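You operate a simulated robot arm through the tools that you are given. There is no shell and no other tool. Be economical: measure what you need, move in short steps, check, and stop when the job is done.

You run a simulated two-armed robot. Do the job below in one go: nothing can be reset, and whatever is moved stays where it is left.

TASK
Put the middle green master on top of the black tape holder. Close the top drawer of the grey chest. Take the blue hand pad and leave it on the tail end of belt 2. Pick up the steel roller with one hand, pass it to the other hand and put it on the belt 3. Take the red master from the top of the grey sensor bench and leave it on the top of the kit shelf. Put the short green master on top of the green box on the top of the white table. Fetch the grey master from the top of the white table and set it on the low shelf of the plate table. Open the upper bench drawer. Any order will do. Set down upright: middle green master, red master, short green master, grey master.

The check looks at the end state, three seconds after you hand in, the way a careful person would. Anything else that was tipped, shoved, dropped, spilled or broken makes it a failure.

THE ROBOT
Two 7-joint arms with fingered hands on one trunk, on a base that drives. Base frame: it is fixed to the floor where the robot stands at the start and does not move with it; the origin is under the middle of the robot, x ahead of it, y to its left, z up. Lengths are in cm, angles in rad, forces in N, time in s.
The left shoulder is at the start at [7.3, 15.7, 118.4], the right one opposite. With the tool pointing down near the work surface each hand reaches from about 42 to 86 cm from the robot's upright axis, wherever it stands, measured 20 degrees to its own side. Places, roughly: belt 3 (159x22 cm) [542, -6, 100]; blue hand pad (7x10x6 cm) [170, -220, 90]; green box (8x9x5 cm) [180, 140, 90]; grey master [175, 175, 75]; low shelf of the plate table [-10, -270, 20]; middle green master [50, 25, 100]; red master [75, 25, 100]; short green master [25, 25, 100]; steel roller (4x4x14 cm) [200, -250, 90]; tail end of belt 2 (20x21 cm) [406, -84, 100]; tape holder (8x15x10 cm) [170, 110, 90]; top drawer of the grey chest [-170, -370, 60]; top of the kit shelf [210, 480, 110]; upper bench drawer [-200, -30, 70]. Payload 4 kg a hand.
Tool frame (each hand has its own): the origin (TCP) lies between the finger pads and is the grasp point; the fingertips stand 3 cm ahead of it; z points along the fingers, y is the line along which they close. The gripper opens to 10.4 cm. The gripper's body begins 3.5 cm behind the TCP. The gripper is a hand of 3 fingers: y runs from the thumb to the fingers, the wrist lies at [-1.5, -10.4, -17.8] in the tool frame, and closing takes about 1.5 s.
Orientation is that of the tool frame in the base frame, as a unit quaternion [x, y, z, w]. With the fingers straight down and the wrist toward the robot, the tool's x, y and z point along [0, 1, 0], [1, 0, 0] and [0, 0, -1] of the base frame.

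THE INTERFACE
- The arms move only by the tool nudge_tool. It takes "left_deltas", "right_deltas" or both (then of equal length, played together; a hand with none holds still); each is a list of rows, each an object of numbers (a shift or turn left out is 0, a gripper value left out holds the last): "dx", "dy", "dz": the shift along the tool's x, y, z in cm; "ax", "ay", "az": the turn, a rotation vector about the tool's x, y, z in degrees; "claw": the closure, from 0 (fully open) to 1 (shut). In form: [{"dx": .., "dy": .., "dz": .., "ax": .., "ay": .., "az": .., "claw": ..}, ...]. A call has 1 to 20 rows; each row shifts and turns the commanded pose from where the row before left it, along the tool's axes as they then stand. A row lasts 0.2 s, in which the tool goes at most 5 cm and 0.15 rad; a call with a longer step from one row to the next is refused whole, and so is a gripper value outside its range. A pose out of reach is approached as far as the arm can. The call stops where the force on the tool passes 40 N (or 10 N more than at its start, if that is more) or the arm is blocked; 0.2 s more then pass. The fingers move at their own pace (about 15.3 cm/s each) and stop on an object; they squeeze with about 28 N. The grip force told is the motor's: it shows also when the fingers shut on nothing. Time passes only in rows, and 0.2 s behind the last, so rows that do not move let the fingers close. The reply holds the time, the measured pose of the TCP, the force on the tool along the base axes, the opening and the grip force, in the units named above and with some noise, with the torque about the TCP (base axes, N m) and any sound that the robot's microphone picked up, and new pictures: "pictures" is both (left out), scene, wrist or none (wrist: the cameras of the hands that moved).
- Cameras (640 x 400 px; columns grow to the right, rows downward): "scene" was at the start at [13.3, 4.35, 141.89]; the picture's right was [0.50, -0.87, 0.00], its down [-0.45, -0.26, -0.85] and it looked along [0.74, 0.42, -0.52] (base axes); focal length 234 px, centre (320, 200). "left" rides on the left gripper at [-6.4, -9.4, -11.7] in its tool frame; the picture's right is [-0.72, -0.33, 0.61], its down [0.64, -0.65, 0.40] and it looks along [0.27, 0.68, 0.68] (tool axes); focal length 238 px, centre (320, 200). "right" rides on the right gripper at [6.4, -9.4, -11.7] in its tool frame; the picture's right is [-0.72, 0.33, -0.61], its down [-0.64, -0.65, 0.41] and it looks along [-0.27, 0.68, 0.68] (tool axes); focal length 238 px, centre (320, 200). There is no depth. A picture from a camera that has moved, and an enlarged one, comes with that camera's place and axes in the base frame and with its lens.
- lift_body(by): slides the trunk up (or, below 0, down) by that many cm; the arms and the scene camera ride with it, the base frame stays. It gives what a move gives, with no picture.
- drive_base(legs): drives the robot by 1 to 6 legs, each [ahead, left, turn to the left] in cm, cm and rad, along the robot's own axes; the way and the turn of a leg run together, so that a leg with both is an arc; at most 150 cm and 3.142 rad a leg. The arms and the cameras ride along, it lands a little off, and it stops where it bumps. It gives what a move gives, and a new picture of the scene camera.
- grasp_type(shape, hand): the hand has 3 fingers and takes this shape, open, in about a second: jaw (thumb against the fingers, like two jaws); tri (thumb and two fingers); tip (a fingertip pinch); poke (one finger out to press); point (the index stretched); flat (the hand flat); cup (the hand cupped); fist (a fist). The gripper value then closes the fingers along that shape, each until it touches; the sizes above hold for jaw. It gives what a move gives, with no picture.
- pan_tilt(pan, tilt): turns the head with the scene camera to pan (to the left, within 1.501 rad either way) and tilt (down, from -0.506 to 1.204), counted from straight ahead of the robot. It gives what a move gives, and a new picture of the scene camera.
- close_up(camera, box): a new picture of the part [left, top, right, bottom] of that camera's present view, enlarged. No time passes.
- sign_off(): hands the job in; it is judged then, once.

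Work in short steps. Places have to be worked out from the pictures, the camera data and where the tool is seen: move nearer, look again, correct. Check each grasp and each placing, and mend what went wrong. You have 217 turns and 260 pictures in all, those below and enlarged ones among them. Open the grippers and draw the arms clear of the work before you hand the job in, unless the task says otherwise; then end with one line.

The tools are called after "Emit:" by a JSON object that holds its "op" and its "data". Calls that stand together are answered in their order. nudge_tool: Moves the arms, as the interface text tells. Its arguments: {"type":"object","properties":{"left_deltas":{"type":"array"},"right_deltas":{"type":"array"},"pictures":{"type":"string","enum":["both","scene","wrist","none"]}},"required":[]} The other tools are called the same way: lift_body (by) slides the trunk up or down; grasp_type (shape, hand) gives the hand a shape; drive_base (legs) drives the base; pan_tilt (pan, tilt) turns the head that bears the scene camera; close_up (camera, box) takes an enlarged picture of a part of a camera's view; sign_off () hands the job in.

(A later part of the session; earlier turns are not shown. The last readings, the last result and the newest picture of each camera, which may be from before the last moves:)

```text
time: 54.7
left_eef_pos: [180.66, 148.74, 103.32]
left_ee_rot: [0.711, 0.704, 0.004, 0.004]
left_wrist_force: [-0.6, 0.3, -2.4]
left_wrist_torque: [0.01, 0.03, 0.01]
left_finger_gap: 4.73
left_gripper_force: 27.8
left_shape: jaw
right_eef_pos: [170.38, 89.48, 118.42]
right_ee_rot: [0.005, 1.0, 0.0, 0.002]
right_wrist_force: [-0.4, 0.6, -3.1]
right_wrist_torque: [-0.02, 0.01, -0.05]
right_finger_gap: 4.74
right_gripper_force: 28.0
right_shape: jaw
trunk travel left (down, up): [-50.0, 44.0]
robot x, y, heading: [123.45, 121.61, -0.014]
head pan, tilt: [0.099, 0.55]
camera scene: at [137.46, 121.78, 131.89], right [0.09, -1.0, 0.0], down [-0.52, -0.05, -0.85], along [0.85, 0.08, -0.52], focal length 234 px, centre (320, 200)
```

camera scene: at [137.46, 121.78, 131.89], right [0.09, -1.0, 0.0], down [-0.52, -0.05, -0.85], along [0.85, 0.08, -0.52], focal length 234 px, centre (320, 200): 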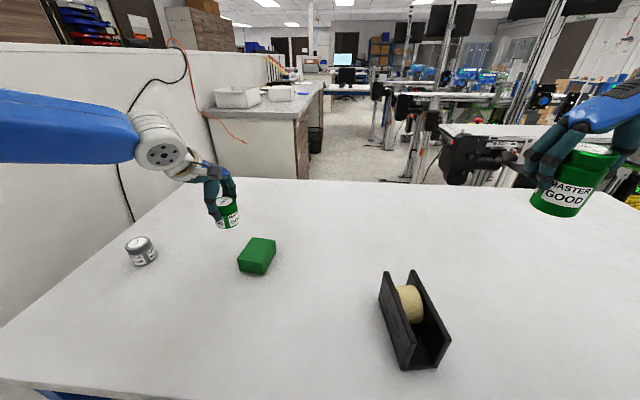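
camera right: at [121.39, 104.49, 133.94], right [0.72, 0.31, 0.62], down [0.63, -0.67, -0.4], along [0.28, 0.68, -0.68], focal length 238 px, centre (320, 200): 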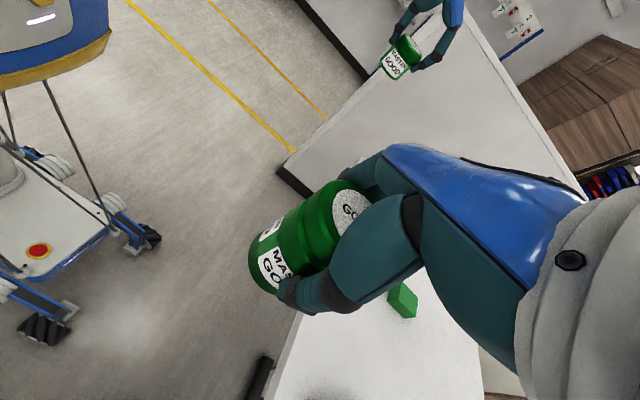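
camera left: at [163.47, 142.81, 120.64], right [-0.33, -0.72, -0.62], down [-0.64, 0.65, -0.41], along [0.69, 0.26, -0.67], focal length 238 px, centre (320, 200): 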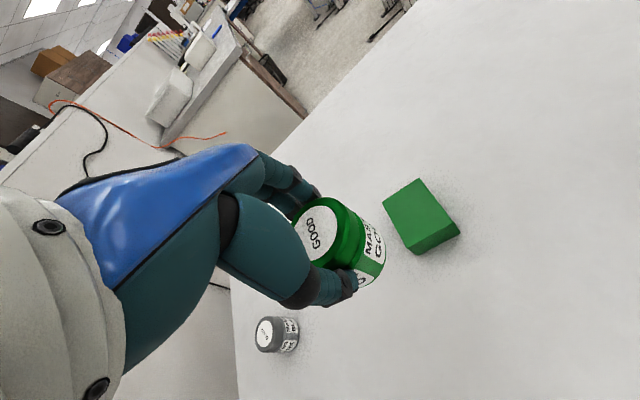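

Now shift left-hand to (182.2, 143) and lower to z≈95.

Emit:
{"op": "nudge_tool", "data": {"left_deltas": [{"dx": -2.9, "dy": 0.8}, {"dx": -2.8, "dy": 0.8}, {"dz": 3}, {"dz": 3}, {"dz": 2}, {}, {}], "pictures": "both"}}

```text
time: 56.3
left_eef_pos: [182.55, 142.97, 95.28]
left_ee_rot: [0.711, 0.704, 0.004, 0.002]
left_wrist_force: [-0.3, 0.1, -2.3]
left_wrist_torque: [-0.03, 0.0, -0.02]
left_finger_gap: 4.78
left_gripper_force: 27.9
left_shape: jaw
right_eef_pos: [170.65, 89.49, 118.3]
right_ee_rot: [0.005, 1.0, 0.001, 0.002]
right_wrist_force: [-1.2, 0.7, -4.5]
right_wrist_torque: [0.03, 0.0, 0.0]
right_finger_gap: 4.72
right_gripper_force: 28.2
right_shape: jaw
trunk travel left (down, up): [-50.0, 44.0]
robot x, y, heading: [123.44, 121.51, -0.014]
head pan, tilt: [0.099, 0.55]
camera scene: at [137.89, 121.74, 131.83], right [0.09, -1.0, 0.0], down [-0.52, -0.05, -0.85], along [0.85, 0.08, -0.53], focal length 234 px, centre (320, 200)
camera left: at [172.98, 136.78, 106.8], right [-0.33, -0.72, -0.62], down [-0.64, 0.65, -0.41], along [0.69, 0.26, -0.67], focal length 238 px, centre (320, 200)
```

scene: 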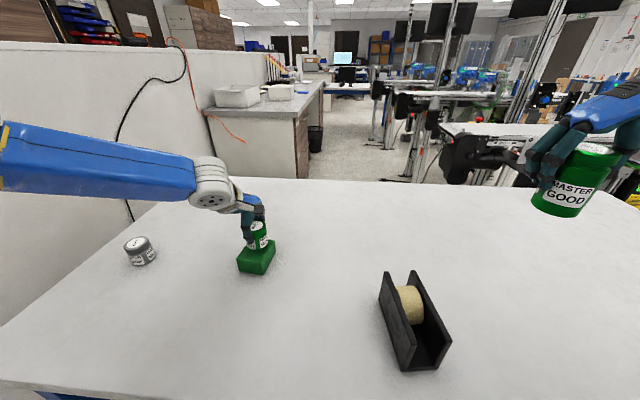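
left: 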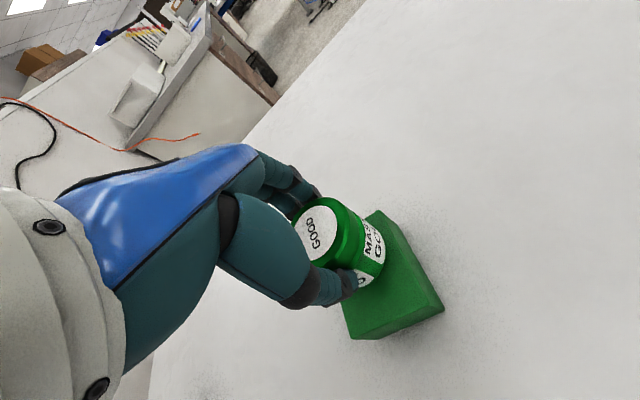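

Well aligned. I lower in small steps toward contact.

Emit:
{"op": "nudge_tool", "data": {"left_deltas": [{"dz": 1, "dy": -0.3}, {"dz": 1}, {"dz": 0.7}, {}], "pictures": "none"}}

Emit:
{"op": "close_up", "data": {"camera": "scene", "box": [220, 200, 300, 280]}}

```text
time: 57.1
left_eef_pos: [182.53, 142.8, 93.82]
left_ee_rot: [0.711, 0.703, 0.01, 0.014]
left_wrist_force: [-6.4, 2.0, 25.0]
left_wrist_torque: [0.07, 0.31, 0.01]
left_finger_gap: 4.91
left_gripper_force: 28.0
left_shape: jaw
right_eef_pos: [170.27, 89.27, 118.45]
right_ee_rot: [0.006, 1.0, 0.001, 0.002]
right_wrist_force: [0.9, -0.6, -3.9]
right_wrist_torque: [-0.01, 0.03, -0.01]
right_finger_gap: 4.72
right_gripper_force: 27.7
right_shape: jaw
trunk travel left (down, up): [-50.0, 44.0]
robot x, y, heading: [123.58, 121.2, -0.012]
head pan, tilt: [0.099, 0.55]
stopped in row 4 (left hand): the force on the tool passed its limit at 42 N (the readings are from after the stop); the commanded pose is now the measured one
```

```text
5.00 times, centred on (260, 240) of scene
camera zoom: at [137.39, 121.68, 131.9], right [0.09, -1.0, 0.0], down [-0.52, -0.05, -0.85], along [0.85, 0.08, -0.52], focal length 1168 px, centre (620, 0)
```

zoom: 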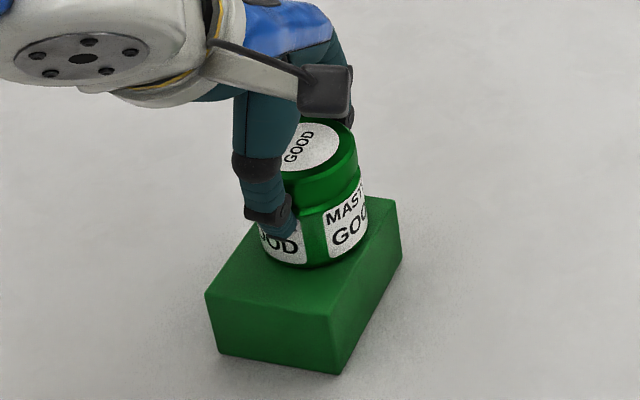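

It's in contact and on the box. I ease the pressure and open the hand.

Emit:
{"op": "nudge_tool", "data": {"left_deltas": [{"dz": -0.2}, {}, {"claw": 0.5}, {}, {"claw": 0}, {}, {}, {}, {}], "pictures": "both"}}

```text
time: 59.1
left_eef_pos: [182.48, 142.95, 93.47]
left_ee_rot: [0.71, 0.705, 0.008, 0.009]
left_wrist_force: [1.1, -0.3, -0.8]
left_wrist_torque: [-0.01, 0.03, -0.02]
left_finger_gap: 10.39
left_gripper_force: 0.1
left_shape: jaw
right_eef_pos: [170.53, 89.48, 118.28]
right_ee_rot: [0.004, 1.0, 0.001, 0.002]
right_wrist_force: [0.9, 0.3, -3.7]
right_wrist_torque: [0.0, -0.01, -0.01]
right_finger_gap: 4.73
right_gripper_force: 28.0
right_shape: jaw
trunk travel left (down, up): [-50.0, 44.0]
robot x, y, heading: [123.37, 121.28, -0.012]
head pan, tilt: [0.099, 0.55]
camera scene: at [137.9, 121.73, 131.83], right [0.09, -1.0, 0.0], down [-0.52, -0.05, -0.85], along [0.85, 0.08, -0.53], focal length 234 px, centre (320, 200)
camera left: at [172.76, 136.8, 104.96], right [-0.32, -0.72, -0.62], down [-0.64, 0.65, -0.42], along [0.7, 0.26, -0.66], focal length 238 px, centre (320, 200)
```

scene: 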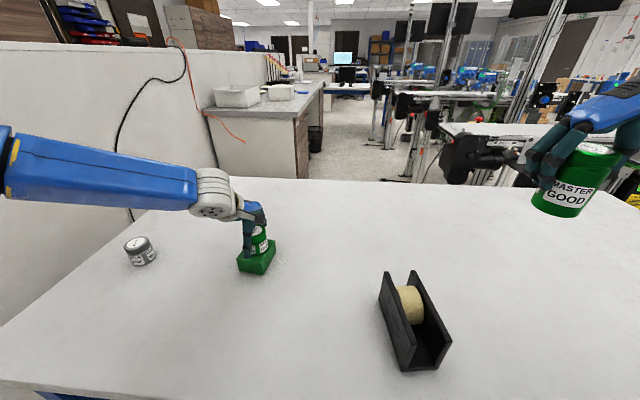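
left: 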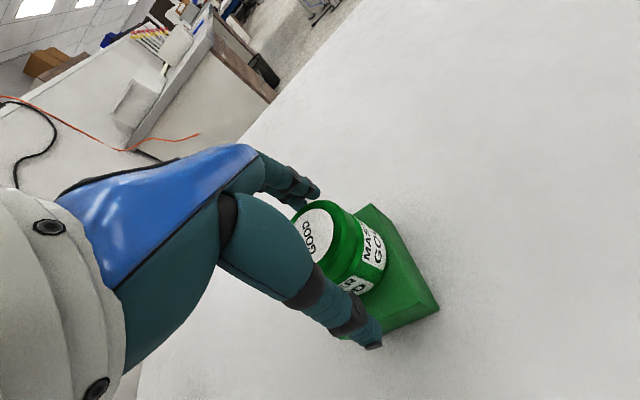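

Released and standing. I raise the left hand straight up, then zoom on the tape holder and take a right wrist view.

Emit:
{"op": "nudge_tool", "data": {"left_deltas": [{"dz": -3}, {"dz": -4}, {"dz": -4}, {"dz": -4}, {}], "right_deltas": [{}, {}, {}, {}, {}], "pictures": "wrist"}}

Emit:
{"op": "close_up", "data": {"camera": "scene", "box": [360, 250, 480, 390]}}

```text
time: 60.3
left_eef_pos: [182.18, 142.96, 108.63]
left_ee_rot: [0.71, 0.704, 0.008, 0.009]
left_wrist_force: [0.1, 0.2, 0.2]
left_wrist_torque: [0.01, -0.03, -0.01]
left_finger_gap: 10.38
left_gripper_force: 0.0
left_shape: jaw
right_eef_pos: [170.63, 89.35, 118.38]
right_ee_rot: [0.005, 1.0, 0.0, 0.002]
right_wrist_force: [0.2, 0.3, -2.6]
right_wrist_torque: [-0.02, 0.02, 0.0]
right_finger_gap: 4.72
right_gripper_force: 28.2
right_shape: jaw
trunk travel left (down, up): [-50.0, 44.0]
robot x, y, heading: [123.47, 121.45, -0.012]
head pan, tilt: [0.099, 0.55]
camera right: at [164.12, 80.15, 129.96], right [0.72, 0.32, 0.62], down [0.63, -0.66, -0.4], along [0.28, 0.68, -0.68], focal length 238 px, centre (320, 200)
camera left: at [172.48, 136.79, 120.05], right [-0.32, -0.72, -0.62], down [-0.64, 0.65, -0.42], along [0.7, 0.26, -0.66], focal length 238 px, centre (320, 200)
```

right: 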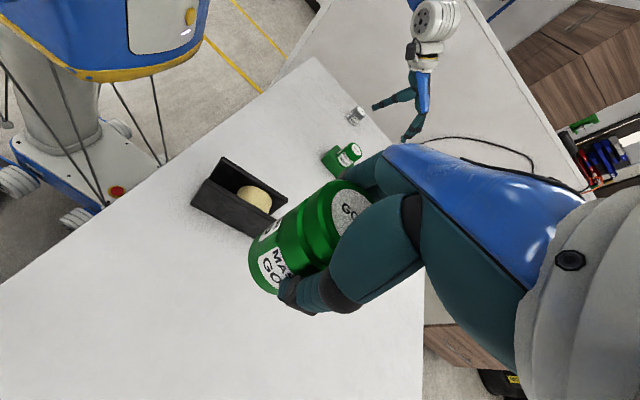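
left: 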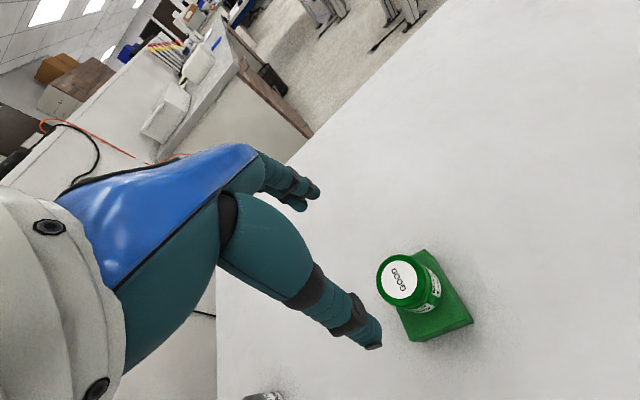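

```text
2.86 times, centred on (420, 320) of scene
camera zoom: at [137.91, 121.73, 131.83], right [0.09, -1.0, 0.0], down [-0.52, -0.05, -0.85], along [0.85, 0.08, -0.53], focal length 667 px, centre (34, -143)
```

zoom: 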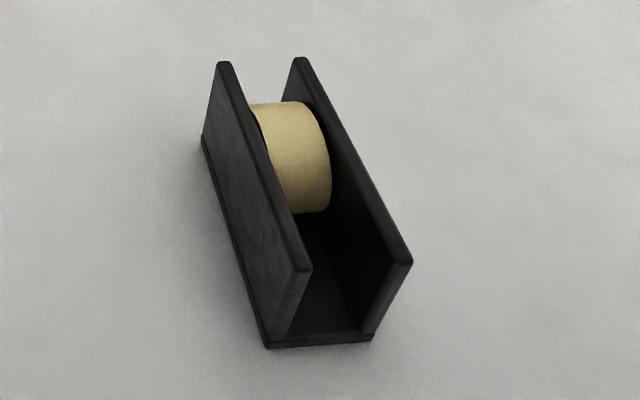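

The holder top centre is at about (166.7, 106.7, 92.5), yawed roughly 10°, and the inner gap is only about 4.5 cm, so lateral aim matters. I check the roll's height relative to the walls.

Emit:
{"op": "close_up", "data": {"camera": "right", "box": [170, 130, 310, 250]}}

```text
3.33 times, centred on (240, 190) of right
camera zoom: at [164.12, 80.15, 129.96], right [0.72, 0.32, 0.62], down [0.63, -0.66, -0.4], along [0.28, 0.68, -0.68], focal length 794 px, centre (587, 233)
```

zoom: 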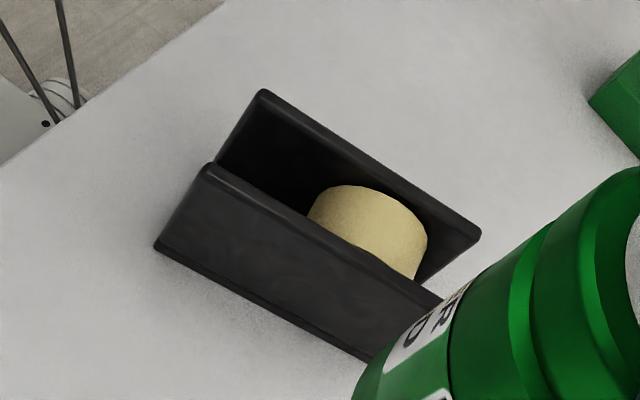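

The roll sits below the wall tops. I bring the middle master over the holder centre to about 5 cm above contact, and will align using the scene camera, which looks along the walls.

Emit:
{"op": "nudge_tool", "data": {"right_deltas": [{"dy": 4, "dx": 1}, {"dy": 4, "dx": 1}, {"dy": 4, "dx": 1}, {"dy": 4, "dx": 1.1}, {"dy": 1.6, "dz": 3}, {"dz": 4}, {"dz": 4}, {"dz": 3.4}, {}, {}], "pictures": "scene"}}

Emit:
{"op": "close_up", "data": {"camera": "scene", "box": [340, 210, 480, 380]}}

```text
time: 62.5
left_eef_pos: [182.12, 143.06, 108.61]
left_ee_rot: [0.711, 0.703, 0.006, 0.01]
left_wrist_force: [-1.0, 0.0, -0.3]
left_wrist_torque: [0.01, -0.01, 0.01]
left_finger_gap: 10.39
left_gripper_force: 0.0
left_shape: jaw
right_eef_pos: [166.75, 107.33, 104.04]
right_ee_rot: [0.006, 1.0, 0.0, 0.001]
right_wrist_force: [-0.6, 0.4, -3.2]
right_wrist_torque: [0.01, -0.03, -0.01]
right_finger_gap: 4.71
right_gripper_force: 27.7
right_shape: jaw
trunk travel left (down, up): [-50.0, 44.0]
robot x, y, heading: [123.14, 121.34, -0.012]
head pan, tilt: [0.099, 0.55]
camera scene: at [137.87, 121.83, 131.83], right [0.09, -1.0, 0.0], down [-0.52, -0.05, -0.85], along [0.85, 0.08, -0.52], focal length 234 px, centre (320, 200)
```

scene: 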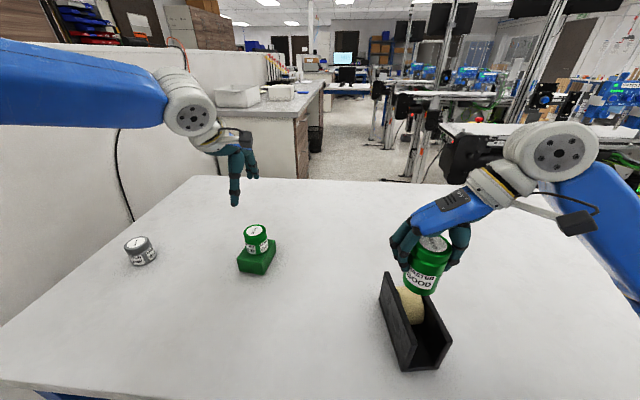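

```text
2.35 times, centred on (410, 295) of scene
camera zoom: at [137.87, 121.83, 131.83], right [0.09, -1.0, 0.0], down [-0.52, -0.05, -0.85], along [0.85, 0.08, -0.52], focal length 550 px, centre (108, -24)
```

zoom: 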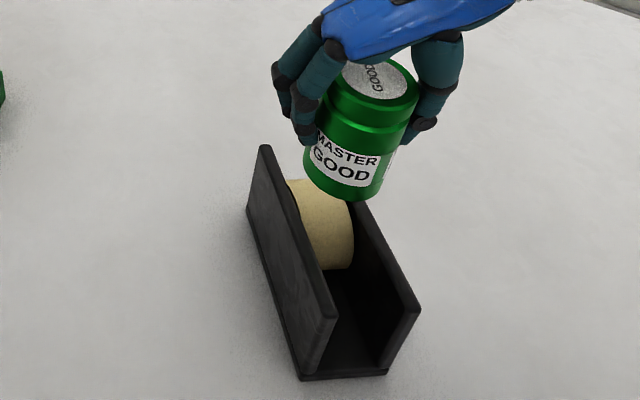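

The master's base is estimated at (166.7, 106.7) and the wall midline there at y≈106.8, so it is aligned. I lower to just above contact and check again.

Emit:
{"op": "nudge_tool", "data": {"right_deltas": [{"dz": 2}, {"dz": 1.8}, {}, {}], "pictures": "wrist"}}

Emit:
{"op": "close_up", "data": {"camera": "scene", "box": [340, 210, 480, 380]}}

```text
time: 63.5
left_eef_pos: [182.22, 143.1, 108.63]
left_ee_rot: [0.71, 0.704, 0.007, 0.01]
left_wrist_force: [0.2, 0.0, 0.6]
left_wrist_torque: [-0.01, -0.01, 0.03]
left_finger_gap: 10.38
left_gripper_force: 0.1
left_shape: jaw
right_eef_pos: [166.83, 107.33, 100.26]
right_ee_rot: [0.006, 1.0, 0.001, 0.002]
right_wrist_force: [0.1, 0.2, -3.1]
right_wrist_torque: [-0.02, 0.0, -0.01]
right_finger_gap: 4.72
right_gripper_force: 28.2
right_shape: jaw
trunk travel left (down, up): [-50.0, 44.0]
robot x, y, heading: [123.1, 121.49, -0.014]
head pan, tilt: [0.099, 0.55]
camera right: at [160.3, 98.05, 111.94], right [0.72, 0.32, 0.62], down [0.64, -0.66, -0.4], along [0.28, 0.68, -0.68], focal length 238 px, centre (320, 200)
```

right: 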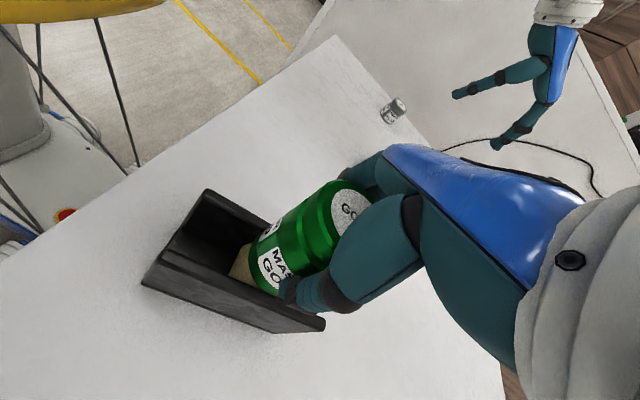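

```text
2.35 times, centred on (410, 295) of scene
camera zoom: at [137.87, 121.82, 131.83], right [0.09, -1.0, 0.0], down [-0.52, -0.05, -0.85], along [0.85, 0.08, -0.52], focal length 550 px, centre (108, -24)
```

zoom: 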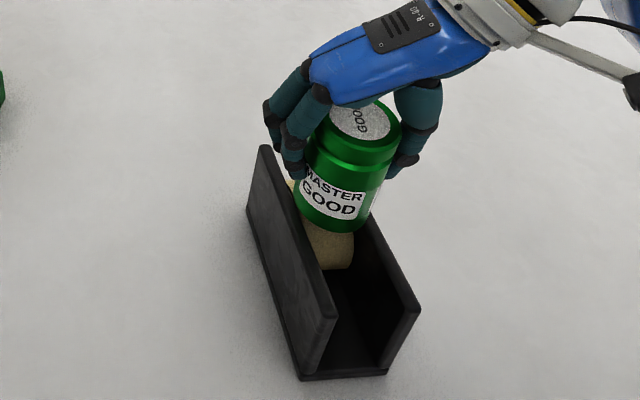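

It is centred between the walls. I lower to contact.

Emit:
{"op": "nudge_tool", "data": {"right_deltas": [{"dz": 0.5}, {"dz": 0.4}, {"dz": 0.3}, {"dz": 0.3}, {}], "pictures": "none"}}

Emit:
{"op": "close_up", "data": {"camera": "scene", "box": [340, 210, 480, 380]}}

```text
time: 64.7
left_eef_pos: [182.13, 143.15, 108.64]
left_ee_rot: [0.71, 0.704, 0.009, 0.011]
left_wrist_force: [0.5, -1.3, -0.2]
left_wrist_torque: [0.0, 0.04, 0.0]
left_finger_gap: 10.36
left_gripper_force: 0.0
left_shape: jaw
right_eef_pos: [166.59, 107.33, 99.16]
right_ee_rot: [0.006, 1.0, 0.002, 0.006]
right_wrist_force: [7.2, -1.5, 35.4]
right_wrist_torque: [-0.14, -0.15, -0.14]
right_finger_gap: 4.86
right_gripper_force: 28.0
right_shape: jaw
trunk travel left (down, up): [-50.0, 44.0]
robot x, y, heading: [123.32, 121.1, -0.012]
head pan, tilt: [0.099, 0.55]
```

```text
2.35 times, centred on (410, 295) of scene
camera zoom: at [137.49, 121.96, 131.94], right [0.09, -1.0, 0.0], down [-0.52, -0.05, -0.85], along [0.85, 0.08, -0.52], focal length 550 px, centre (108, -24)
```

zoom: 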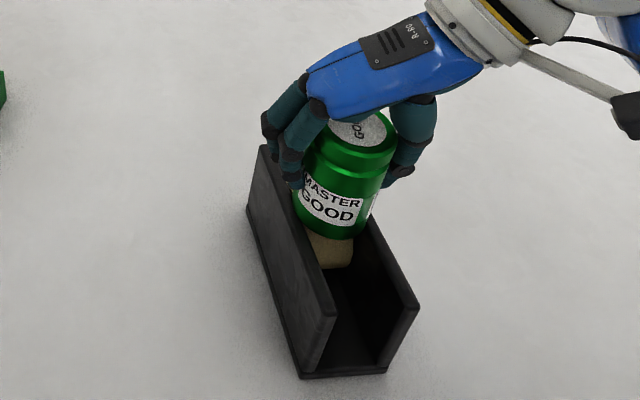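

Contact at the expected height, with the base spanning both walls. I ease off and release.

Emit:
{"op": "nudge_tool", "data": {"right_deltas": [{"dz": -0.3}, {}, {"claw": 0.6}, {}, {"claw": 0.3}, {"claw": 0}, {}, {}, {}], "pictures": "none"}}

Emit:
{"op": "close_up", "data": {"camera": "scene", "box": [340, 210, 480, 380]}}

```text
time: 66.7
left_eef_pos: [182.15, 143.13, 108.63]
left_ee_rot: [0.71, 0.704, 0.007, 0.01]
left_wrist_force: [-0.3, -0.8, -0.3]
left_wrist_torque: [-0.01, -0.02, 0.02]
left_finger_gap: 10.36
left_gripper_force: 0.1
left_shape: jaw
right_eef_pos: [166.57, 107.24, 98.96]
right_ee_rot: [0.005, 1.0, 0.001, 0.003]
right_wrist_force: [-0.1, 0.1, 0.4]
right_wrist_torque: [-0.03, 0.0, -0.02]
right_finger_gap: 10.39
right_gripper_force: 0.1
right_shape: jaw
trunk travel left (down, up): [-50.0, 44.0]
robot x, y, heading: [123.14, 121.53, -0.009]
head pan, tilt: [0.099, 0.55]
```

```text
2.35 times, centred on (410, 295) of scene
camera zoom: at [137.81, 121.83, 131.84], right [0.09, -1.0, 0.0], down [-0.52, -0.05, -0.85], along [0.85, 0.08, -0.52], focal length 550 px, centre (108, -24)
```

zoom: 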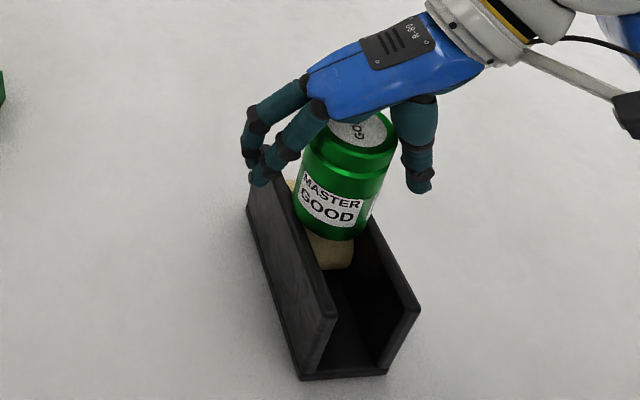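

Placed stably. I raise the right hand and shift the robot 28 cm left so the left hand gets over the grey master at about (180.5, 175.5).

Emit:
{"op": "nudge_tool", "data": {"right_deltas": [{"dz": -3}, {"dz": -4}, {"dz": -4}, {"dz": -4}, {"dz": -4}, {}], "pictures": "none"}}

Emit:
{"op": "drive_base", "data": {"legs": [[0, 28, 0]]}}

Emit:
{"op": "nudge_tool", "data": {"left_deltas": [{}], "pictures": "wrist"}}

```text
time: 68.1
left_eef_pos: [182.14, 143.04, 108.64]
left_ee_rot: [0.71, 0.704, 0.007, 0.01]
left_wrist_force: [0.0, -0.1, 0.2]
left_wrist_torque: [0.0, 0.0, 0.01]
left_finger_gap: 10.38
left_gripper_force: 0.0
left_shape: jaw
right_eef_pos: [166.47, 107.47, 117.75]
right_ee_rot: [0.005, 1.0, 0.0, 0.002]
right_wrist_force: [-0.5, 0.5, 1.1]
right_wrist_torque: [0.04, 0.0, -0.01]
right_finger_gap: 10.38
right_gripper_force: 0.0
right_shape: jaw
trunk travel left (down, up): [-50.0, 44.0]
robot x, y, heading: [123.31, 121.77, -0.013]
head pan, tilt: [0.099, 0.55]
```

```text
time: 70.1
left_eef_pos: [182.42, 170.08, 108.85]
left_ee_rot: [0.71, 0.704, 0.012, 0.007]
left_wrist_force: [0.3, -0.9, -0.1]
left_wrist_torque: [0.06, -0.02, 0.02]
left_finger_gap: 10.37
left_gripper_force: 0.0
left_shape: jaw
right_eef_pos: [166.74, 134.44, 117.7]
right_ee_rot: [0.005, 1.0, 0.006, 0.003]
right_wrist_force: [0.2, -0.7, -0.1]
right_wrist_torque: [0.05, 0.0, 0.0]
right_finger_gap: 10.41
right_gripper_force: 0.1
right_shape: jaw
trunk travel left (down, up): [-50.0, 44.0]
robot x, y, heading: [123.77, 149.31, -0.006]
head pan, tilt: [0.099, 0.55]
camera scene: at [138.07, 148.57, 131.84], right [0.09, -1.0, -0.01], down [-0.52, -0.04, -0.85], along [0.85, 0.08, -0.52], focal length 234 px, centre (320, 200)
```

scene: 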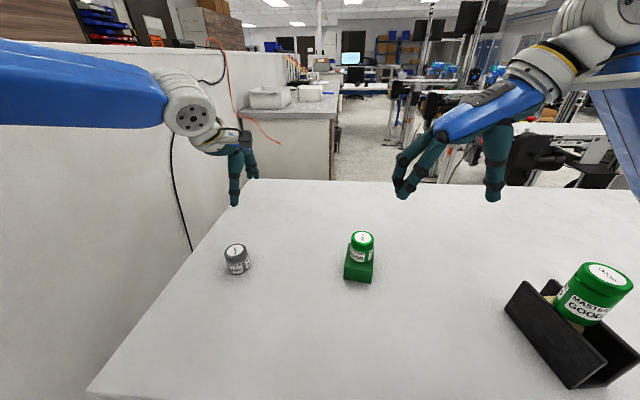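

```text
time: 70.5
left_eef_pos: [182.25, 172.05, 108.39]
left_ee_rot: [0.71, 0.704, 0.007, 0.012]
left_wrist_force: [-0.6, 0.8, 0.0]
left_wrist_torque: [-0.05, -0.03, -0.02]
left_finger_gap: 10.37
left_gripper_force: 0.1
left_shape: jaw
right_eef_pos: [166.7, 136.39, 118.05]
right_ee_rot: [0.005, 1.0, -0.003, 0.004]
right_wrist_force: [-0.3, 0.3, 1.0]
right_wrist_torque: [-0.04, 0.02, 0.0]
right_finger_gap: 10.38
right_gripper_force: 0.0
right_shape: jaw
trunk travel left (down, up): [-50.0, 44.0]
robot x, y, heading: [123.7, 149.52, -0.005]
head pan, tilt: [0.099, 0.55]
camera left: at [172.41, 165.84, 120.01], right [-0.31, -0.72, -0.62], down [-0.64, 0.64, -0.43], along [0.7, 0.26, -0.66], focal length 238 px, centre (320, 200)
```

left: 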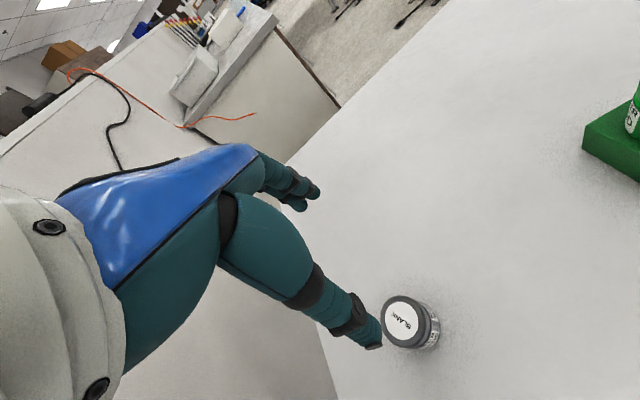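

The grey lid is at about (180, 175, 89.7). I centre the left hand, fix a 1.5° tilt and go down to just above it.

Emit:
{"op": "nudge_tool", "data": {"left_deltas": [{"dx": 1.5, "dy": -1.2, "ax": 1.5}, {"dx": 1.5, "dy": -1.1}, {"dz": 4}, {"dz": 4}, {"dz": 2}, {}, {}], "pictures": "both"}}

```text
time: 72.1
left_eef_pos: [179.89, 174.45, 98.83]
left_ee_rot: [0.71, 0.704, -0.002, 0.002]
left_wrist_force: [-0.6, -0.5, 0.2]
left_wrist_torque: [0.01, 0.0, 0.01]
left_finger_gap: 10.35
left_gripper_force: 0.0
left_shape: jaw
right_eef_pos: [166.63, 135.85, 117.87]
right_ee_rot: [0.004, 1.0, 0.0, 0.002]
right_wrist_force: [-0.4, -0.1, 0.2]
right_wrist_torque: [-0.01, 0.05, 0.0]
right_finger_gap: 10.38
right_gripper_force: 0.1
right_shape: jaw
trunk travel left (down, up): [-50.0, 44.0]
robot x, y, heading: [123.78, 149.53, -0.004]
head pan, tilt: [0.099, 0.55]
camera scene: at [138.08, 150.1, 131.83], right [0.09, -1.0, 0.0], down [-0.52, -0.05, -0.85], along [0.85, 0.08, -0.52], focal length 234 px, centre (320, 200)
camera left: at [170.39, 168.3, 110.51], right [-0.33, -0.72, -0.61], down [-0.65, 0.64, -0.41], along [0.69, 0.26, -0.68], focal length 238 px, centre (320, 200)
```

scene: 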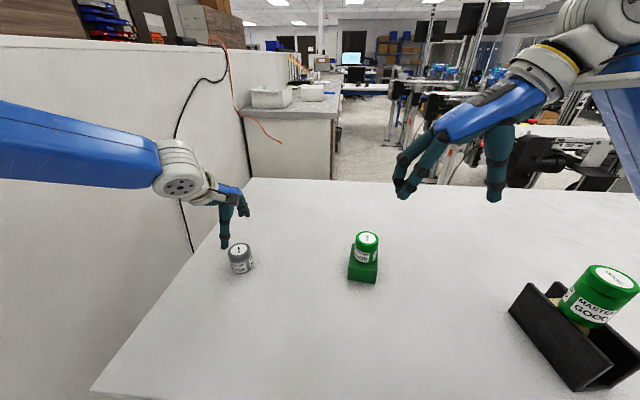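
left: 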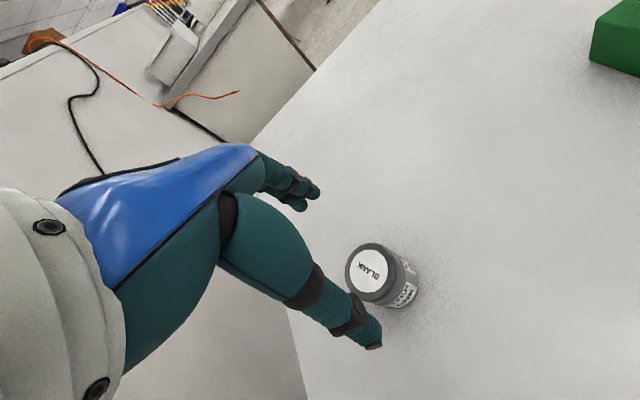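

Emit:
{"op": "nudge_tool", "data": {"left_deltas": [{"dx": 0.5, "dz": 4}, {"dz": 4}, {"dz": 3.2}, {}, {"claw": 1}, {}, {}, {}, {}, {}, {}, {}], "pictures": "wrist"}}

```text
time: 74.7
left_eef_pos: [180.23, 174.96, 87.43]
left_ee_rot: [0.709, 0.705, -0.001, 0.001]
left_wrist_force: [-0.5, -0.4, 0.4]
left_wrist_torque: [0.0, 0.0, 0.0]
left_finger_gap: 4.79
left_gripper_force: 28.2
left_shape: jaw
right_eef_pos: [166.69, 135.67, 117.9]
right_ee_rot: [0.004, 1.0, 0.001, 0.002]
right_wrist_force: [-0.7, -0.2, 0.1]
right_wrist_torque: [0.0, 0.01, 0.01]
right_finger_gap: 10.39
right_gripper_force: 0.1
right_shape: jaw
trunk travel left (down, up): [-50.0, 44.0]
robot x, y, heading: [123.98, 149.72, -0.009]
head pan, tilt: [0.099, 0.55]
camera left: at [170.62, 168.75, 99.11], right [-0.33, -0.72, -0.61], down [-0.65, 0.64, -0.41], along [0.69, 0.26, -0.68], focal length 238 px, centre (320, 200)
```

left: 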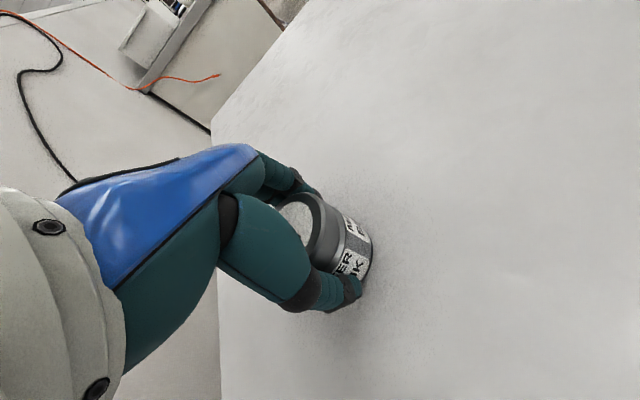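

Gripped. I lift it, raise the trunk, and drive back around the bench's near end toward its right side for the red master.

Emit:
{"op": "nudge_tool", "data": {"left_deltas": [{"dz": -3}, {"dz": -4}, {"dz": -4}, {"dz": -4}, {"dz": -4}, {"dz": -2}, {}], "pictures": "none"}}

Emit:
{"op": "lift_body", "data": {"by": 15}}

Emit:
{"op": "drive_base", "data": {"legs": [[-150, 0, 0], [0, -100, 0], [0, -100, 0]]}}

```text
time: 76.3
left_eef_pos: [179.95, 174.85, 108.25]
left_ee_rot: [0.71, 0.704, -0.002, 0.002]
left_wrist_force: [0.6, 0.7, -2.5]
left_wrist_torque: [-0.03, 0.02, -0.02]
left_finger_gap: 4.78
left_gripper_force: 28.2
left_shape: jaw
right_eef_pos: [166.68, 135.56, 117.78]
right_ee_rot: [0.004, 1.0, -0.001, 0.003]
right_wrist_force: [-0.4, -0.3, -0.2]
right_wrist_torque: [0.01, 0.0, 0.0]
right_finger_gap: 10.42
right_gripper_force: 0.0
right_shape: jaw
trunk travel left (down, up): [-50.0, 44.0]
robot x, y, heading: [123.6, 149.34, -0.006]
head pan, tilt: [0.099, 0.55]
```

```text
time: 78.0
left_eef_pos: [179.97, 175.01, 123.22]
left_ee_rot: [0.71, 0.705, -0.001, 0.002]
left_wrist_force: [0.7, 1.0, -2.7]
left_wrist_torque: [-0.02, -0.01, -0.01]
left_finger_gap: 4.79
left_gripper_force: 28.2
left_shape: jaw
right_eef_pos: [166.72, 135.57, 132.86]
right_ee_rot: [0.004, 1.0, 0.0, 0.002]
right_wrist_force: [-0.3, -0.7, -0.1]
right_wrist_torque: [-0.01, -0.03, 0.03]
right_finger_gap: 10.35
right_gripper_force: 0.0
right_shape: jaw
trunk travel left (down, up): [-65.0, 29.0]
robot x, y, heading: [123.92, 149.06, -0.002]
head pan, tilt: [0.099, 0.55]
```

```text
time: 95.0
left_eef_pos: [27.19, -24.01, 123.24]
left_ee_rot: [0.714, 0.7, -0.002, 0.001]
left_wrist_force: [-0.2, 0.3, -2.5]
left_wrist_torque: [-0.04, 0.02, 0.01]
left_finger_gap: 4.8
left_gripper_force: 28.0
left_shape: jaw
right_eef_pos: [13.32, -62.94, 132.99]
right_ee_rot: [0.012, 1.0, -0.001, 0.003]
right_wrist_force: [0.8, -0.1, -0.6]
right_wrist_torque: [0.02, -0.01, 0.04]
right_finger_gap: 10.4
right_gripper_force: 0.1
right_shape: jaw
trunk travel left (down, up): [-65.0, 29.0]
robot x, y, heading: [-29.41, -49.01, -0.022]
head pan, tilt: [0.099, 0.55]
camera scene: at [-14.92, -48.35, 146.83], right [0.08, -1.0, 0.0], down [-0.52, -0.04, -0.85], along [0.85, 0.07, -0.53], focal length 234 px, centre (320, 200)
```

scene: 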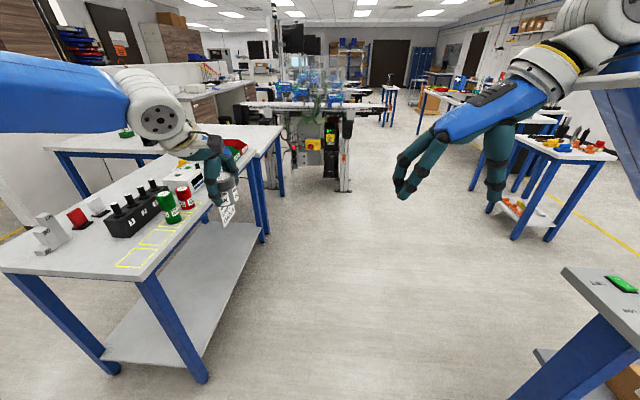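

The way is clear. I drive ahead and turn left to face the bench near the red master.

Emit:
{"op": "drive_base", "data": {"legs": [[90, 0, 0.02], [0, 0, 1.571]]}}

Emit:
{"op": "nudge_tool", "data": {"right_deltas": [{"az": 8.2}, {"az": 8.2}, {"az": 8.2}, {"az": 8.2}, {"az": 8.2}, {"az": 8.2}, {"az": 8.2}, {"az": 8.2}, {"az": 8.2}, {"az": 8.2}, {"az": 8}, {}], "pictures": "both"}}

```text
time: 103.5
left_eef_pos: [34.8, 6.78, 123.3]
left_ee_rot: [0.008, 1.0, 0.001, 0.003]
left_wrist_force: [0.3, 0.6, -3.0]
left_wrist_torque: [0.0, -0.01, -0.03]
left_finger_gap: 4.75
left_gripper_force: 28.5
left_shape: jaw
right_eef_pos: [73.91, -6.93, 132.9]
right_ee_rot: [-0.701, 0.713, 0.003, 0.002]
right_wrist_force: [-0.4, 0.7, 0.2]
right_wrist_torque: [0.01, 0.04, 0.01]
right_finger_gap: 10.35
right_gripper_force: 0.1
right_shape: jaw
trunk travel left (down, up): [-65.0, 29.0]
robot x, y, heading: [59.64, -49.48, 1.561]
head pan, tilt: [0.099, 0.55]
camera scene: at [59.26, -35.58, 146.83], right [1.0, 0.08, 0.0], down [0.04, -0.52, -0.85], along [-0.07, 0.85, -0.52], focal length 234 px, centre (320, 200)
```

scene: 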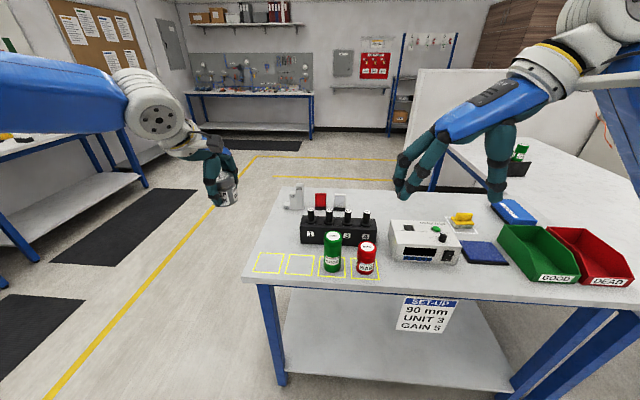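

```text
time: 106.1
left_eef_pos: [34.65, 6.57, 123.42]
left_ee_rot: [0.008, 1.0, 0.002, 0.002]
left_wrist_force: [-0.1, -0.2, -2.7]
left_wrist_torque: [0.0, -0.03, 0.0]
left_finger_gap: 4.75
left_gripper_force: 28.0
left_shape: jaw
right_eef_pos: [73.89, -6.97, 133.02]
right_ee_rot: [0.01, 1.0, 0.004, 0.0]
right_wrist_force: [0.4, 1.1, 0.3]
right_wrist_torque: [0.0, 0.02, -0.02]
right_finger_gap: 10.39
right_gripper_force: 0.1
right_shape: jaw
trunk travel left (down, up): [-65.0, 29.0]
robot x, y, heading: [59.65, -49.3, 1.555]
head pan, tilt: [0.099, 0.55]
camera scene: at [59.16, -35.61, 146.83], right [1.0, 0.08, 0.0], down [0.04, -0.52, -0.85], along [-0.07, 0.85, -0.52], focal length 234 px, centre (320, 200)
camera right: at [67.38, -16.4, 144.65], right [0.73, 0.31, 0.62], down [0.63, -0.66, -0.41], along [0.28, 0.68, -0.67], focal length 238 px, centre (320, 200)
```

scene: 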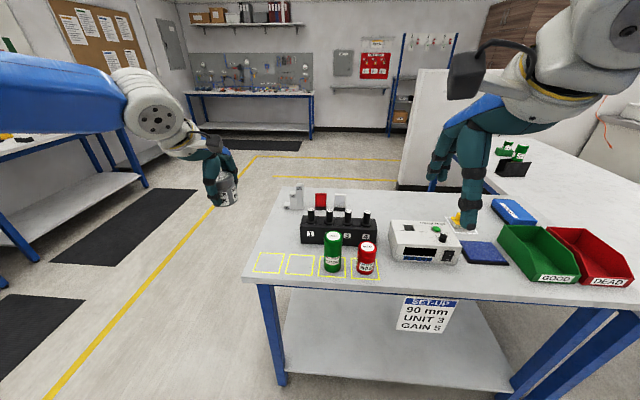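
right: 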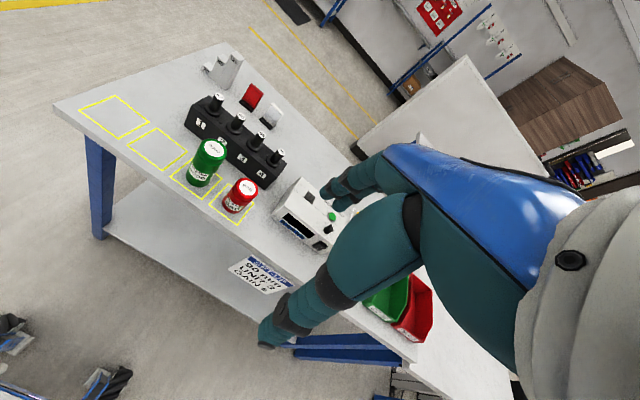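

I drive 12 cm closer, lower the trunk and bring the right hand over the red master at (68.9, 18.5).

Emit:
{"op": "drive_base", "data": {"legs": [[12, 0, 0.01]]}}

Emit:
{"op": "lift_body", "data": {"by": -15}}

Emit:
{"op": "nudge_tool", "data": {"right_deltas": [{"dx": 2.5, "dy": 3.4}, {"dx": 2.5, "dy": 3.4}, {"dy": 3.4}, {"dy": 3.3}, {"dz": 4}, {"dz": 4}, {"dz": 3}, {}, {}], "pictures": "wrist"}}

```text
time: 107.3
left_eef_pos: [34.36, 17.78, 123.83]
left_ee_rot: [0.004, 1.0, 0.002, 0.001]
left_wrist_force: [-0.6, -0.2, -2.9]
left_wrist_torque: [0.02, 0.0, 0.0]
left_finger_gap: 4.77
left_gripper_force: 27.7
left_shape: jaw
right_eef_pos: [73.72, 4.46, 133.27]
right_ee_rot: [0.004, 1.0, 0.007, 0.0]
right_wrist_force: [0.4, -0.3, -0.7]
right_wrist_torque: [-0.02, 0.02, 0.01]
right_finger_gap: 10.38
right_gripper_force: 0.1
right_shape: jaw
trunk travel left (down, up): [-65.0, 29.0]
robot x, y, heading: [59.72, -37.86, 1.567]
head pan, tilt: [0.099, 0.55]
camera scene: at [59.2, -24.39, 146.92], right [1.0, 0.09, 0.0], down [0.05, -0.52, -0.85], along [-0.08, 0.85, -0.52], focal length 234 px, centre (320, 200)
```

scene: 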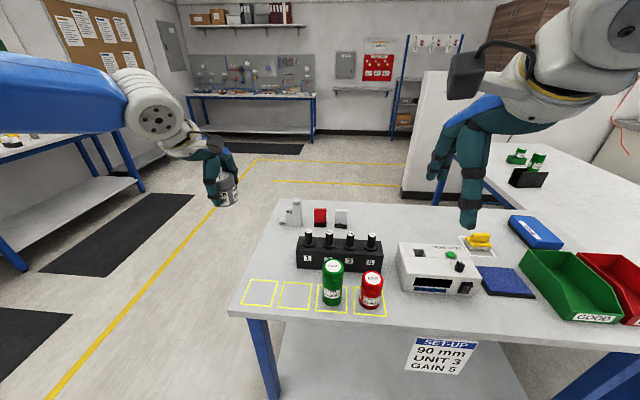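

```text
time: 109.1
left_eef_pos: [34.29, 18.23, 108.58]
left_ee_rot: [0.004, 1.0, 0.002, 0.001]
left_wrist_force: [0.0, -0.4, -2.3]
left_wrist_torque: [0.0, -0.02, 0.01]
left_finger_gap: 4.78
left_gripper_force: 27.5
left_shape: jaw
right_eef_pos: [73.63, 4.97, 118.06]
right_ee_rot: [0.004, 1.0, 0.005, -0.001]
right_wrist_force: [-0.4, 0.9, -0.8]
right_wrist_torque: [-0.03, 0.0, 0.01]
right_finger_gap: 10.38
right_gripper_force: 0.0
right_shape: jaw
trunk travel left (down, up): [-50.0, 44.0]
robot x, y, heading: [59.89, -37.91, 1.566]
head pan, tilt: [0.099, 0.55]
```

```text
time: 111.1
left_eef_pos: [34.32, 18.35, 108.39]
left_ee_rot: [0.004, 1.0, 0.002, 0.001]
left_wrist_force: [0.0, 0.2, -3.1]
left_wrist_torque: [0.02, -0.03, -0.02]
left_finger_gap: 4.73
left_gripper_force: 27.9
left_shape: jaw
right_eef_pos: [68.82, 18.77, 107.14]
right_ee_rot: [0.005, 1.0, 0.004, 0.0]
right_wrist_force: [0.1, 0.5, 0.3]
right_wrist_torque: [-0.01, 0.02, -0.02]
right_finger_gap: 10.38
right_gripper_force: 0.1
right_shape: jaw
trunk travel left (down, up): [-50.0, 44.0]
robot x, y, heading: [60.18, -37.81, 1.563]
head pan, tilt: [0.099, 0.55]
camera right: at [62.29, 9.24, 118.75], right [0.72, 0.31, 0.62], down [0.64, -0.65, -0.41], along [0.27, 0.69, -0.67], focal length 238 px, centre (320, 200)
```

right: 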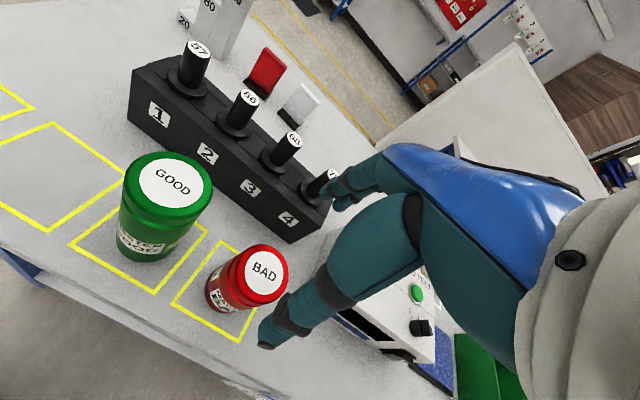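

Aligned over the red lid (69, 19). I go down to z≈94 and close.

Emit:
{"op": "nudge_tool", "data": {"right_deltas": [{"dy": 0.2, "dz": 4}, {"dz": 4}, {"dz": 4}, {"dz": 1.1}, {}, {"claw": 1}, {}, {}, {}, {}, {}, {}, {}, {}], "pictures": "wrist"}}

```text
time: 114.1
left_eef_pos: [34.25, 18.1, 108.44]
left_ee_rot: [0.003, 1.0, 0.001, 0.002]
left_wrist_force: [0.7, -0.7, -2.7]
left_wrist_torque: [-0.04, 0.01, -0.01]
left_finger_gap: 4.72
left_gripper_force: 27.9
left_shape: jaw
right_eef_pos: [68.85, 18.99, 94.03]
right_ee_rot: [0.004, 1.0, 0.006, 0.0]
right_wrist_force: [0.5, 5.5, 11.1]
right_wrist_torque: [0.72, -0.04, -0.01]
right_finger_gap: 6.43
right_gripper_force: 28.1
right_shape: jaw
trunk travel left (down, up): [-50.0, 44.0]
robot x, y, heading: [59.89, -37.82, 1.564]
head pan, tilt: [0.099, 0.55]
camera right: at [62.48, 9.51, 105.67], right [0.72, 0.31, 0.62], down [0.64, -0.65, -0.41], along [0.27, 0.69, -0.67], focal length 238 px, centre (320, 200)
```

right: 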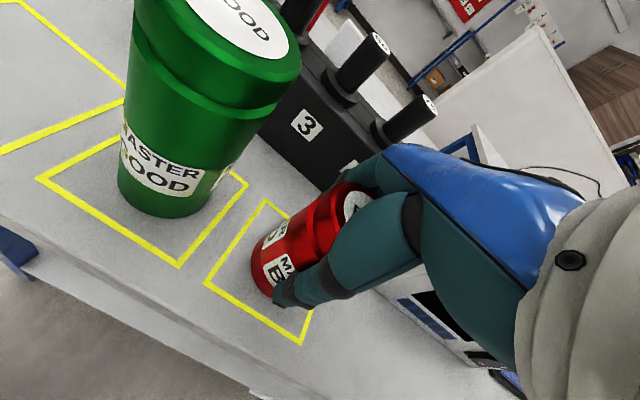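

The gap of 6.4 with side force is odd for a narrower master, so I look at the scene before lifting.

Emit:
{"op": "close_up", "data": {"camera": "scene", "box": [300, 200, 460, 310]}}

```text
3.64 times, centred on (380, 255) of scene
camera zoom: at [59.13, -23.77, 131.85], right [1.0, 0.09, 0.0], down [0.05, -0.52, -0.85], along [-0.08, 0.85, -0.52], focal length 849 px, centre (102, 0)
```

zoom: 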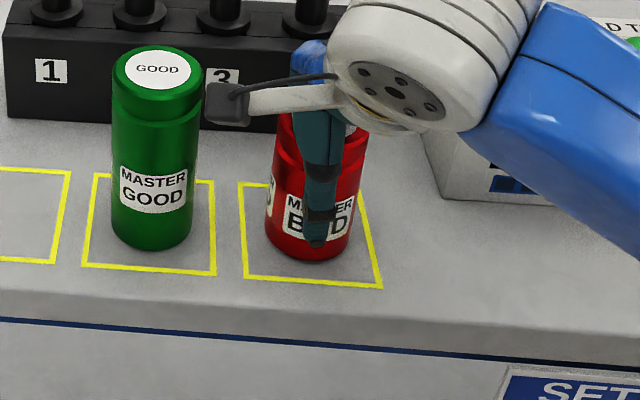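

Emit:
{"op": "nudge_tool", "data": {"right_deltas": [{}, {}, {}], "pictures": "none"}}

Emit:
{"op": "close_up", "data": {"camera": "right", "box": [240, 150, 440, 320]}}

```text
time: 114.9
left_eef_pos: [34.3, 18.13, 108.31]
left_ee_rot: [0.003, 1.0, 0.002, 0.002]
left_wrist_force: [1.3, 0.4, -2.4]
left_wrist_torque: [0.01, 0.0, 0.01]
left_finger_gap: 4.74
left_gripper_force: 27.9
left_shape: jaw
right_eef_pos: [68.87, 18.99, 94.07]
right_ee_rot: [0.004, 1.0, 0.005, 0.0]
right_wrist_force: [0.9, 6.3, 12.5]
right_wrist_torque: [0.77, -0.04, 0.0]
right_finger_gap: 6.47
right_gripper_force: 27.8
right_shape: jaw
trunk travel left (down, up): [-50.0, 44.0]
robot x, y, heading: [59.68, -37.75, 1.564]
head pan, tilt: [0.099, 0.55]
```

```text
2.35 times, centred on (340, 235) of right
camera zoom: at [62.48, 9.5, 105.66], right [0.72, 0.31, 0.62], down [0.64, -0.65, -0.41], along [0.27, 0.69, -0.67], focal length 561 px, centre (273, 118)
```

zoom: 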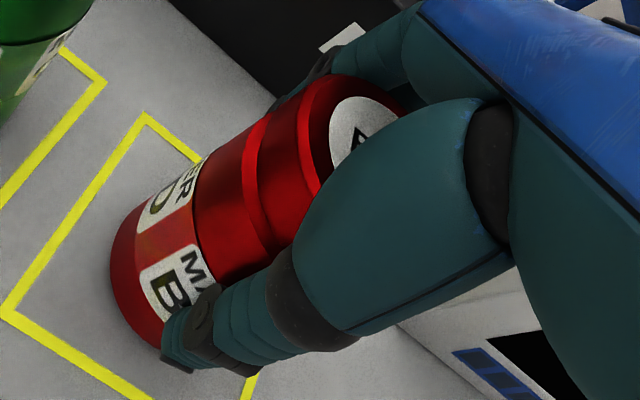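

The red lid (about z 98) is likely touching the palm, since I am too low. I open, rise 2 cm and regrasp.

Emit:
{"op": "nudge_tool", "data": {"right_deltas": [{"claw": 0.5}, {"claw": 0}, {}, {}, {}, {}, {"dz": -1}, {"dz": -1}, {}, {"claw": 1}, {}, {}, {}, {}, {}, {}, {}, {}], "pictures": "wrist"}}

```text
time: 118.7
left_eef_pos: [34.19, 18.2, 108.43]
left_ee_rot: [0.004, 1.0, 0.002, 0.001]
left_wrist_force: [-0.6, 0.1, -2.7]
left_wrist_torque: [0.0, 0.01, 0.02]
left_finger_gap: 4.74
left_gripper_force: 28.2
left_shape: jaw
right_eef_pos: [68.9, 18.92, 95.99]
right_ee_rot: [0.005, 1.0, 0.004, 0.0]
right_wrist_force: [1.0, 0.3, 0.2]
right_wrist_torque: [-0.03, -0.04, -0.01]
right_finger_gap: 4.81
right_gripper_force: 28.4
right_shape: jaw
trunk travel left (down, up): [-50.0, 44.0]
robot x, y, heading: [59.8, -37.58, 1.568]
head pan, tilt: [0.099, 0.55]
camera right: at [62.5, 9.56, 107.68], right [0.72, 0.31, 0.62], down [0.64, -0.65, -0.41], along [0.27, 0.69, -0.67], focal length 238 px, centre (320, 200)
```

right: 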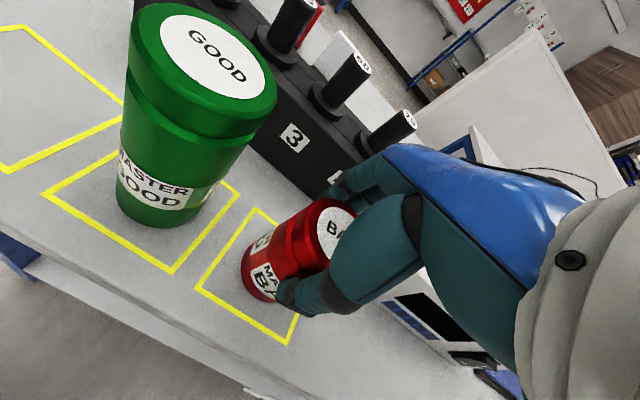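

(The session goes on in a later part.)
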